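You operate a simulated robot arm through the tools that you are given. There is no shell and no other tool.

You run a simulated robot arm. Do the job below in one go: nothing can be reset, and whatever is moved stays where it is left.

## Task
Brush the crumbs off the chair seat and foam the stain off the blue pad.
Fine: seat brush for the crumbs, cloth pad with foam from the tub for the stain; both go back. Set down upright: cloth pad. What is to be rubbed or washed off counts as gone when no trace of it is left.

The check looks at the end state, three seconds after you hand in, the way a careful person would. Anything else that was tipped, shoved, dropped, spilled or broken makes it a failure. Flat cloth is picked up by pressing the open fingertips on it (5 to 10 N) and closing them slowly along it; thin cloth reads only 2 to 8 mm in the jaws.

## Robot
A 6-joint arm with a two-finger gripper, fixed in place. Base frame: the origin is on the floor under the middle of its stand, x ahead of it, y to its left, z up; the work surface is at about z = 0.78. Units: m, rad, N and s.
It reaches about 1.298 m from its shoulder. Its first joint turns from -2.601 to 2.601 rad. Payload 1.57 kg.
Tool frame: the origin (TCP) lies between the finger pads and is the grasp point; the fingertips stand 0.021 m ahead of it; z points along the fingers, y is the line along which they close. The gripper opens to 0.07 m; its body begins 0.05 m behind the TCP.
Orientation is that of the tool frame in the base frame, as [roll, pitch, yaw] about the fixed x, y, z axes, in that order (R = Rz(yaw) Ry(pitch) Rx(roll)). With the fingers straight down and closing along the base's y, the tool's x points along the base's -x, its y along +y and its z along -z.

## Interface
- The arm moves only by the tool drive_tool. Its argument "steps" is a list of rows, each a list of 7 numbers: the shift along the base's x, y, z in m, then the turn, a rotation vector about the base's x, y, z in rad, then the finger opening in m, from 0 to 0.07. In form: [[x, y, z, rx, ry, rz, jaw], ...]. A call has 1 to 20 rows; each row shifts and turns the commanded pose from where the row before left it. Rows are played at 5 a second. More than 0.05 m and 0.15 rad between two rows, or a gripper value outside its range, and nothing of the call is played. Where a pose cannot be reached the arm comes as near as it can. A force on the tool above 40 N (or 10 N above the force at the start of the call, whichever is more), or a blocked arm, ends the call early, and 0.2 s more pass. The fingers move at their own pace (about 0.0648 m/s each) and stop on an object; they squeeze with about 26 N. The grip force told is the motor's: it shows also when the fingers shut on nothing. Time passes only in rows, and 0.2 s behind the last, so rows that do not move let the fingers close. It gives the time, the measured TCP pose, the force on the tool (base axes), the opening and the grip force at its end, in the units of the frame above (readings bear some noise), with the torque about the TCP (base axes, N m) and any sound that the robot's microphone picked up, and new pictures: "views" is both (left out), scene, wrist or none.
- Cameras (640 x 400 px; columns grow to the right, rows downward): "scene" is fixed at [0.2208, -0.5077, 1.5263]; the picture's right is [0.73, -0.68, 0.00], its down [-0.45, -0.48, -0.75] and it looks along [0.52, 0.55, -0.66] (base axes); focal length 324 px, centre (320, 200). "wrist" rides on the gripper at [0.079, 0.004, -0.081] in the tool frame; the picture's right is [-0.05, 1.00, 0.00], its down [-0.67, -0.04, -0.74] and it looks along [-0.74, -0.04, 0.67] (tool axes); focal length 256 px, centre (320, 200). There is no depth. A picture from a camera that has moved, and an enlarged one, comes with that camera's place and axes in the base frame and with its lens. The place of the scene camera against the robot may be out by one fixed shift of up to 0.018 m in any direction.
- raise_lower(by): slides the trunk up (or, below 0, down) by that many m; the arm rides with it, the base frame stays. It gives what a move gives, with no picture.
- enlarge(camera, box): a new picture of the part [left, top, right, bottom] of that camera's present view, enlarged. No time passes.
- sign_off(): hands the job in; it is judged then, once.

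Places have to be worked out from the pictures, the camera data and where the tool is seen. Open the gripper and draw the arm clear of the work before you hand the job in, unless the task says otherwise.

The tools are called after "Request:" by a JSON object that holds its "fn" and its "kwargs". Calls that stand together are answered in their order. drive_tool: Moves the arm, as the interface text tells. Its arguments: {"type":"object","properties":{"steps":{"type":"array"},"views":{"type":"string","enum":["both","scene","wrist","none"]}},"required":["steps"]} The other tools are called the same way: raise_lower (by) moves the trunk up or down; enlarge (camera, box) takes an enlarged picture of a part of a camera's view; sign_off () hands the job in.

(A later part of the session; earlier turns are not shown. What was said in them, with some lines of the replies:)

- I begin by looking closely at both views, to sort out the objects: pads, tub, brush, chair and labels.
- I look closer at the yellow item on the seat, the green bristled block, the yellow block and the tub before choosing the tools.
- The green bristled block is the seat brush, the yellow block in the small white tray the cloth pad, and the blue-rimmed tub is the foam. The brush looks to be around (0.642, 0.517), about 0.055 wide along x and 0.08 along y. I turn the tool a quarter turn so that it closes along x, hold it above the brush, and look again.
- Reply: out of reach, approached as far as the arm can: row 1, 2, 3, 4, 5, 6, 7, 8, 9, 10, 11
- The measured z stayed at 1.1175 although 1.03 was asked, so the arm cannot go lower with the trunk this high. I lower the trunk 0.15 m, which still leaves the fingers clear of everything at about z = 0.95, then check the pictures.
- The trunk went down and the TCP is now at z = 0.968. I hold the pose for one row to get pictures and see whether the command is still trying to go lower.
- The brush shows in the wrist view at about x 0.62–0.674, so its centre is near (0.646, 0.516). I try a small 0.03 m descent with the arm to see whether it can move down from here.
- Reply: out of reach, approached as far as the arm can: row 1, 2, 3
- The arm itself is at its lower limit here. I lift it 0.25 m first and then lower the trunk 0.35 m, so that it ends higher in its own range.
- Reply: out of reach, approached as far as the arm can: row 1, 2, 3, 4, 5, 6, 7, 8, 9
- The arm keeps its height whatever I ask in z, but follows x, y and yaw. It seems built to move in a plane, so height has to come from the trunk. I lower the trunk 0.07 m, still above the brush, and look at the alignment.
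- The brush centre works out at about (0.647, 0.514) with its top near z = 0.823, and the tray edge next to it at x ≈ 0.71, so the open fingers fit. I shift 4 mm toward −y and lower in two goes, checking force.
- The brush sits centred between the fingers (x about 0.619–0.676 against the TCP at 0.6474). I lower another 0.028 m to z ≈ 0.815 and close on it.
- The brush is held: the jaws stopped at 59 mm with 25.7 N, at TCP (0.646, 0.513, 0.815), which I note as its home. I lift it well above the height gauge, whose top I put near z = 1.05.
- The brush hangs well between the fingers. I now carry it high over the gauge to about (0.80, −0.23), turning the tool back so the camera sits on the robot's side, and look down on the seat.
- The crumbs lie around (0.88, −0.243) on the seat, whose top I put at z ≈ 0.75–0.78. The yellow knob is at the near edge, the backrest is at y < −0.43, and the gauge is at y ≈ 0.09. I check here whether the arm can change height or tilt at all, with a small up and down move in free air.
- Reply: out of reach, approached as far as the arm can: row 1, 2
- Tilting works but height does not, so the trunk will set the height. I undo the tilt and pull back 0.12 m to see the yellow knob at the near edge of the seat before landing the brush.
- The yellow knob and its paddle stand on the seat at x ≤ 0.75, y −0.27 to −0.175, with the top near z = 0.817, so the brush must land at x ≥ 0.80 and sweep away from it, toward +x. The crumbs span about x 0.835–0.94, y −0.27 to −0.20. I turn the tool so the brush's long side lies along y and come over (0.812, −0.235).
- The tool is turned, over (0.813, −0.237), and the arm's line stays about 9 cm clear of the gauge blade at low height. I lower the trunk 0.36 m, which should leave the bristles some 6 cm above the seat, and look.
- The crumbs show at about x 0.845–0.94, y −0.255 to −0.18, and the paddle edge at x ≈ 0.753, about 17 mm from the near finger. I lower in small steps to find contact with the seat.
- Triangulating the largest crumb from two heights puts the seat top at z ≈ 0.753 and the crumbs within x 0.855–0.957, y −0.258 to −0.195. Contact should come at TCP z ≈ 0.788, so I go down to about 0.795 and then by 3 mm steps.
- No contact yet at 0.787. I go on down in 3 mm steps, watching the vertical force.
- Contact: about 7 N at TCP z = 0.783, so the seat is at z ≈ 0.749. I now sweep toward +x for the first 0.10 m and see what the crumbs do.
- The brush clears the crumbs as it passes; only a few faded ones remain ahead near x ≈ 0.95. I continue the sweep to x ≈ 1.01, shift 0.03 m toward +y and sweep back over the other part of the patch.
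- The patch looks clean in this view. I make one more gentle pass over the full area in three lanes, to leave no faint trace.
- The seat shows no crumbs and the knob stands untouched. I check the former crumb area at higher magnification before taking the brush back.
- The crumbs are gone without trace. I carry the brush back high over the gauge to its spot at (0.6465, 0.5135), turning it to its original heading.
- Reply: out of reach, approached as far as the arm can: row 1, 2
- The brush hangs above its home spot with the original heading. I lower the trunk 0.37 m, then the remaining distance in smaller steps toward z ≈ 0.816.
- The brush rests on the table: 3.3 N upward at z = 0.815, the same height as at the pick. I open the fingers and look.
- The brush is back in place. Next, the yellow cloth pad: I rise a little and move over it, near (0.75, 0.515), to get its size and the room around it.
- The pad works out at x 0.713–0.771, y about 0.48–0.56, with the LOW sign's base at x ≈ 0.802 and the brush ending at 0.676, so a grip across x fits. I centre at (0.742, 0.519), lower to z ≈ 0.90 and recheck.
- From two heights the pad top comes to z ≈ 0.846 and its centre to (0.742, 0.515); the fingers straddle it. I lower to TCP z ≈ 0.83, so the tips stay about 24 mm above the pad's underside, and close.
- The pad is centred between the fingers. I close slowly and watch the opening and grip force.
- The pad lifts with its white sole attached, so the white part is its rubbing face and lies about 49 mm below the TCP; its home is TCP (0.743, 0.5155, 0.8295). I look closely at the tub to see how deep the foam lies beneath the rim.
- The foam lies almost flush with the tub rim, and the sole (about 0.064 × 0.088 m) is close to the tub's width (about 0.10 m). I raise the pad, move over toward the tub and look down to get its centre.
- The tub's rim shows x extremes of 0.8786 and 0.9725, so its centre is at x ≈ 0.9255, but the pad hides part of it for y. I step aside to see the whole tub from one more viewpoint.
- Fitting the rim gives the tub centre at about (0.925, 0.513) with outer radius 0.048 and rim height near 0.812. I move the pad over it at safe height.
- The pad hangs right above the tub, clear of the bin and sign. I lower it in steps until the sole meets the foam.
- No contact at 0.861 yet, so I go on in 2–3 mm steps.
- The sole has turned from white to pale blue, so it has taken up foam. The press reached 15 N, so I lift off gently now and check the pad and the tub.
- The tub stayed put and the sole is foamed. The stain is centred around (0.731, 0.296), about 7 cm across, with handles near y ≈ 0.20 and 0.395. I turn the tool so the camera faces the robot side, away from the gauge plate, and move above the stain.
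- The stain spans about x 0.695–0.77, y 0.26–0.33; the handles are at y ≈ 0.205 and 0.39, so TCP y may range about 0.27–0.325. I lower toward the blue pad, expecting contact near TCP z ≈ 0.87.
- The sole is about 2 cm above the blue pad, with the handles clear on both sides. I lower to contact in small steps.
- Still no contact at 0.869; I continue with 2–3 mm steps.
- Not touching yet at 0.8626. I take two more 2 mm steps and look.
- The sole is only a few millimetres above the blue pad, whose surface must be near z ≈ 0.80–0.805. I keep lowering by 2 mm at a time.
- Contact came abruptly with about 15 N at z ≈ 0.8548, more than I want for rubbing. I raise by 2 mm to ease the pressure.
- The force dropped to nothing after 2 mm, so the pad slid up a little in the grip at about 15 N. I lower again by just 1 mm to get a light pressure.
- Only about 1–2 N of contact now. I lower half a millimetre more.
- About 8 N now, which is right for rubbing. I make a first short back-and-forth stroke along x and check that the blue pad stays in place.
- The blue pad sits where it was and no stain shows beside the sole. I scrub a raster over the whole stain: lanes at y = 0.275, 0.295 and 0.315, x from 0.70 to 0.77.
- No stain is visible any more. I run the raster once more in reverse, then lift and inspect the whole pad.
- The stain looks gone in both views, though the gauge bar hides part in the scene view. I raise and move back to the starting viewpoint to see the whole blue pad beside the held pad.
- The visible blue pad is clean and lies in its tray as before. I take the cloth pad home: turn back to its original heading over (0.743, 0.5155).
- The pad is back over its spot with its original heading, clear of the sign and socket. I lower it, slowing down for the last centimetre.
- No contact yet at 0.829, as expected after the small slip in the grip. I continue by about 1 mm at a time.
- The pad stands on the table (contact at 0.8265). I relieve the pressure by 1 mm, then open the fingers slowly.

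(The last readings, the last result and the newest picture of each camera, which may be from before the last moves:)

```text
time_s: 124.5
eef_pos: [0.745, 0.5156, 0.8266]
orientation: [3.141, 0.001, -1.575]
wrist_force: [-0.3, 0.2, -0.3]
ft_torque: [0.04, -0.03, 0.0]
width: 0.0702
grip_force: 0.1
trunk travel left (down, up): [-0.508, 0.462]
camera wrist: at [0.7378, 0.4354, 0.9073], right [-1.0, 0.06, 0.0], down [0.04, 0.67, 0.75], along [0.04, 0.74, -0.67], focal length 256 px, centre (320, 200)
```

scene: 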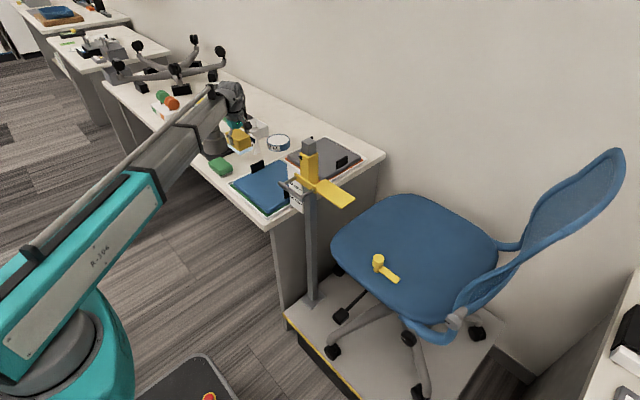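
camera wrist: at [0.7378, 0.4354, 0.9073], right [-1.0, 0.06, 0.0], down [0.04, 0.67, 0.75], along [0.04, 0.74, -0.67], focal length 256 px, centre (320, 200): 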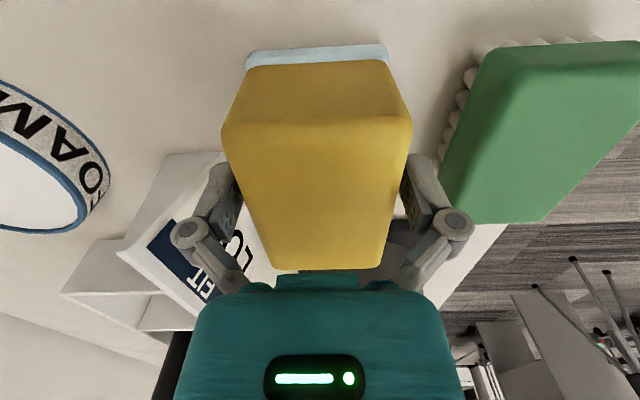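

The fingers are open at 70 mm and free of the pad. I raise straight up and check both views.

Request:
{"fn": "raise_lower", "kwargs": {"by": 0.07}}

Request:
{"fn": "raise_lower", "kwargs": {"by": 0.22}}

Request:
{"fn": "drive_tool", "kwargs": {"steps": [[-0.01, -0.005, 0, 0, 0, -0.1428, 0.07], [-0.01, -0.005, 0, 0, 0, -0.1428, 0.07], [-0.01, -0.005, 0, 0, 0, -0.1428, 0.07], [-0.01, -0.005, 0, 0, 0, -0.1428, 0.07], [-0.01, -0.005, 0, 0, 0, -0.1428, 0.07], [-0.01, -0.005, 0, 0, 0, -0.1428, 0.07], [-0.01, -0.005, 0, 0, 0, -0.1428, 0.07], [-0.01, -0.005, 0, 0, 0, -0.1428, 0.07], [-0.01, -0.005, 0, 0, 0, -0.1428, 0.07], [-0.01, -0.005, 0, 0, 0, -0.1428, 0.07], [-0.03, -0.02, 0, 0, 0, -0.1428, 0.07], [0, 0, 0, 0, 0, 0, 0.07]], "views": "both"}}

Request:
{"fn": "enlarge", "kwargs": {"camera": "wrist", "box": [60, 0, 420, 225]}}

Request:
{"fn": "enlarge", "kwargs": {"camera": "scene", "box": [195, 105, 315, 205]}}

```text
time_s: 125.6
eef_pos: [0.7441, 0.5155, 0.8958]
orientation: [3.141, 0.003, -1.575]
wrist_force: [-0.1, 0.4, -0.5]
ft_torque: [0.03, 0.01, 0.01]
width: 0.0701
grip_force: 0.0
trunk travel left (down, up): [-0.578, 0.392]
```

```text
time_s: 127.9
eef_pos: [0.745, 0.5146, 1.1164]
orientation: [-3.141, 0.002, -1.575]
wrist_force: [0.7, 0.4, 0.1]
ft_torque: [-0.02, 0.01, -0.01]
width: 0.0699
grip_force: 0.1
trunk travel left (down, up): [-0.798, 0.172]
```

```text
time_s: 130.5
eef_pos: [0.6128, 0.4445, 1.1163]
orientation: [3.141, 0.001, 3.136]
wrist_force: [-0.1, 0.3, -0.8]
ft_torque: [-0.02, 0.02, 0.01]
width: 0.0702
grip_force: 0.1
trunk travel left (down, up): [-0.798, 0.172]
camera wrist: at [0.5329, 0.4487, 1.1974], right [0.06, 1.0, 0.0], down [0.67, -0.04, 0.75], along [0.74, -0.04, -0.67], focal length 256 px, centre (320, 200)
```

scene: 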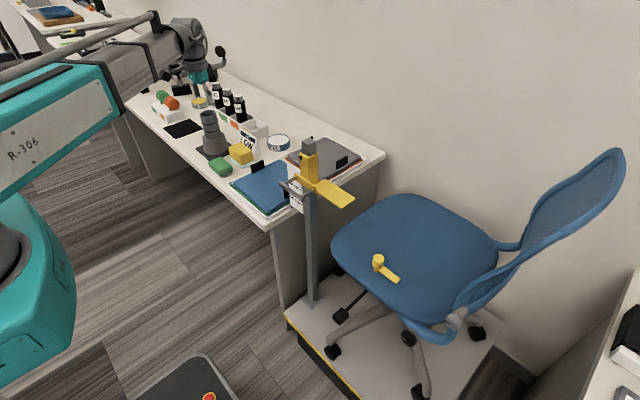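
wrist: 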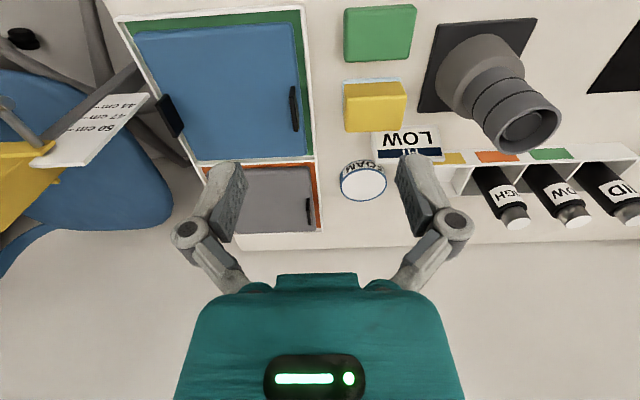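

```text
1.78 times, centred on (240, 112) of wrist
camera zoom: at [0.5329, 0.4487, 1.1974], right [0.06, 1.0, 0.0], down [0.67, -0.04, 0.75], along [0.74, -0.04, -0.67], focal length 455 px, centre (462, 356)
```

zoom: 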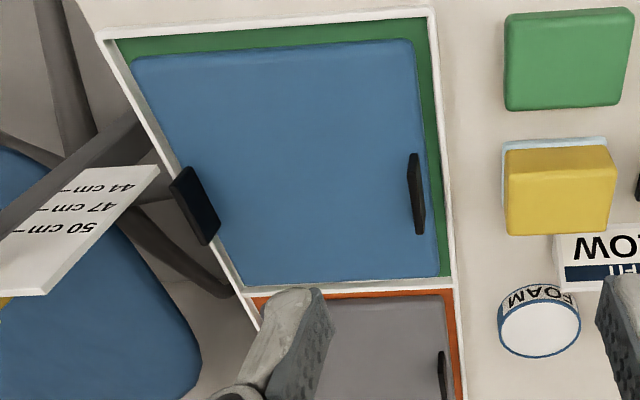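

```text
4.00 times, centred on (255, 155) of scene
camera zoom: at [0.2208, -0.5077, 1.5263], right [0.73, -0.68, 0.0], down [-0.45, -0.48, -0.75], along [0.52, 0.55, -0.66], focal length 1294 px, centre (580, 380)
```

zoom: 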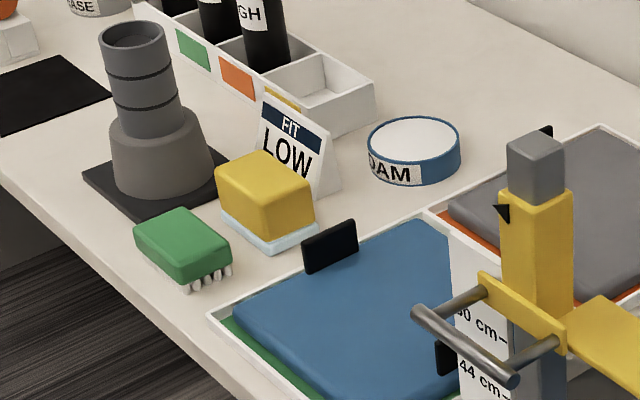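

Brush, cloth pad and tub are all back, upright, and the blue pad shows clean. I check for faint leftovers on the blue pad and the seat at higher magnification.

Request:
{"fn": "enlarge", "kwargs": {"camera": "wrist", "box": [170, 60, 300, 150]}}

Request:
{"fn": "enlarge", "kwargs": {"camera": "scene", "box": [340, 190, 500, 310]}}

Request:
{"fn": "enlarge", "kwargs": {"camera": "wrist", "box": [330, 0, 430, 210]}}

```text
4.44 times, centred on (235, 105) of wrist
camera zoom: at [0.5329, 0.4487, 1.1974], right [0.06, 1.0, 0.0], down [0.67, -0.04, 0.75], along [0.74, -0.04, -0.67], focal length 1138 px, centre (698, 622)
```

zoom: 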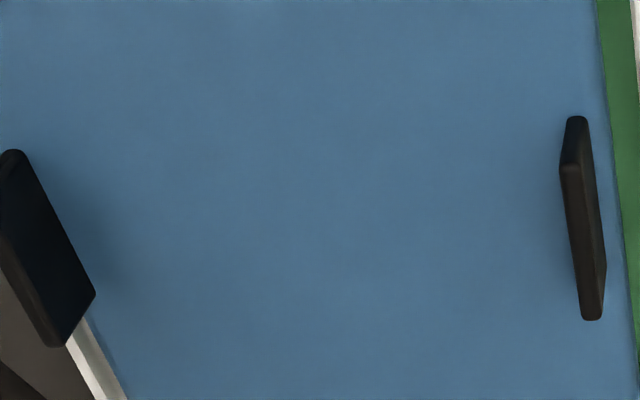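

```text
3.33 times, centred on (420, 250) of scene
camera zoom: at [0.2208, -0.5077, 1.5263], right [0.73, -0.68, 0.0], down [-0.45, -0.48, -0.75], along [0.52, 0.55, -0.66], focal length 1079 px, centre (-13, 33)
```

zoom: 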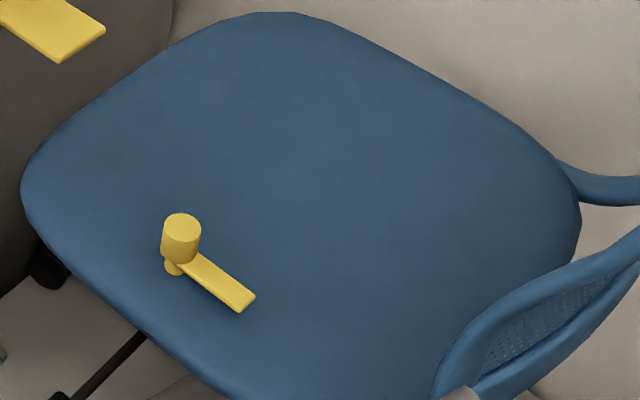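

```text
1.90 times, centred on (380, 105) of wrist
camera zoom: at [0.5329, 0.4487, 1.1974], right [0.06, 1.0, 0.0], down [0.67, -0.04, 0.75], along [0.74, -0.04, -0.67], focal length 488 px, centre (206, 381)
```

zoom: 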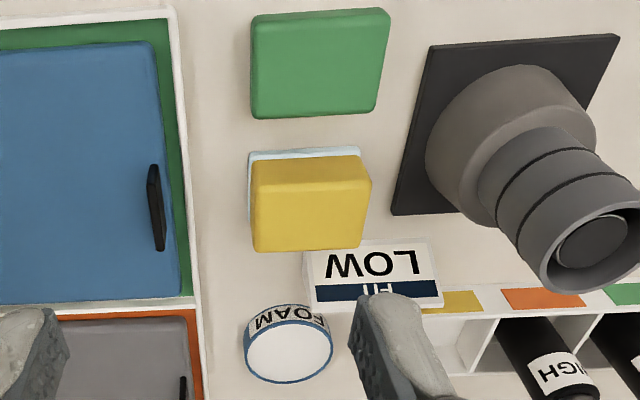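

The seat and the blue pad are both spotless. Brush and cloth pad stand upright in their places, nothing else has moved, and the open gripper is back at its starting pose, clear of the work. I hand the job in.

Request:
{"fn": "sign_off", "kwargs": {}}

```text
The job is handed in.
```

The crumbs are off the chair seat and the stain is off the blue pad. Close-up pictures of both surfaces show no trace left.

- **Tools:** The seat brush and the cloth pad are back where they came from, and the cloth pad is standing upright. Its sole still has foam on it.
- **Surroundings:** The foam tub, the yellow knob on the seat, the gauge and the blue pad in its tray all look unmoved in the last pictures.
- **Pressure:** The cloth pad briefly pressed with about 15 N on the tub, the blue pad and the table. It slipped about 2–3 mm upward in the grip. I saw no damage or shifting from this.

The gripper is open and the arm is back at its starting pose, clear of the work.
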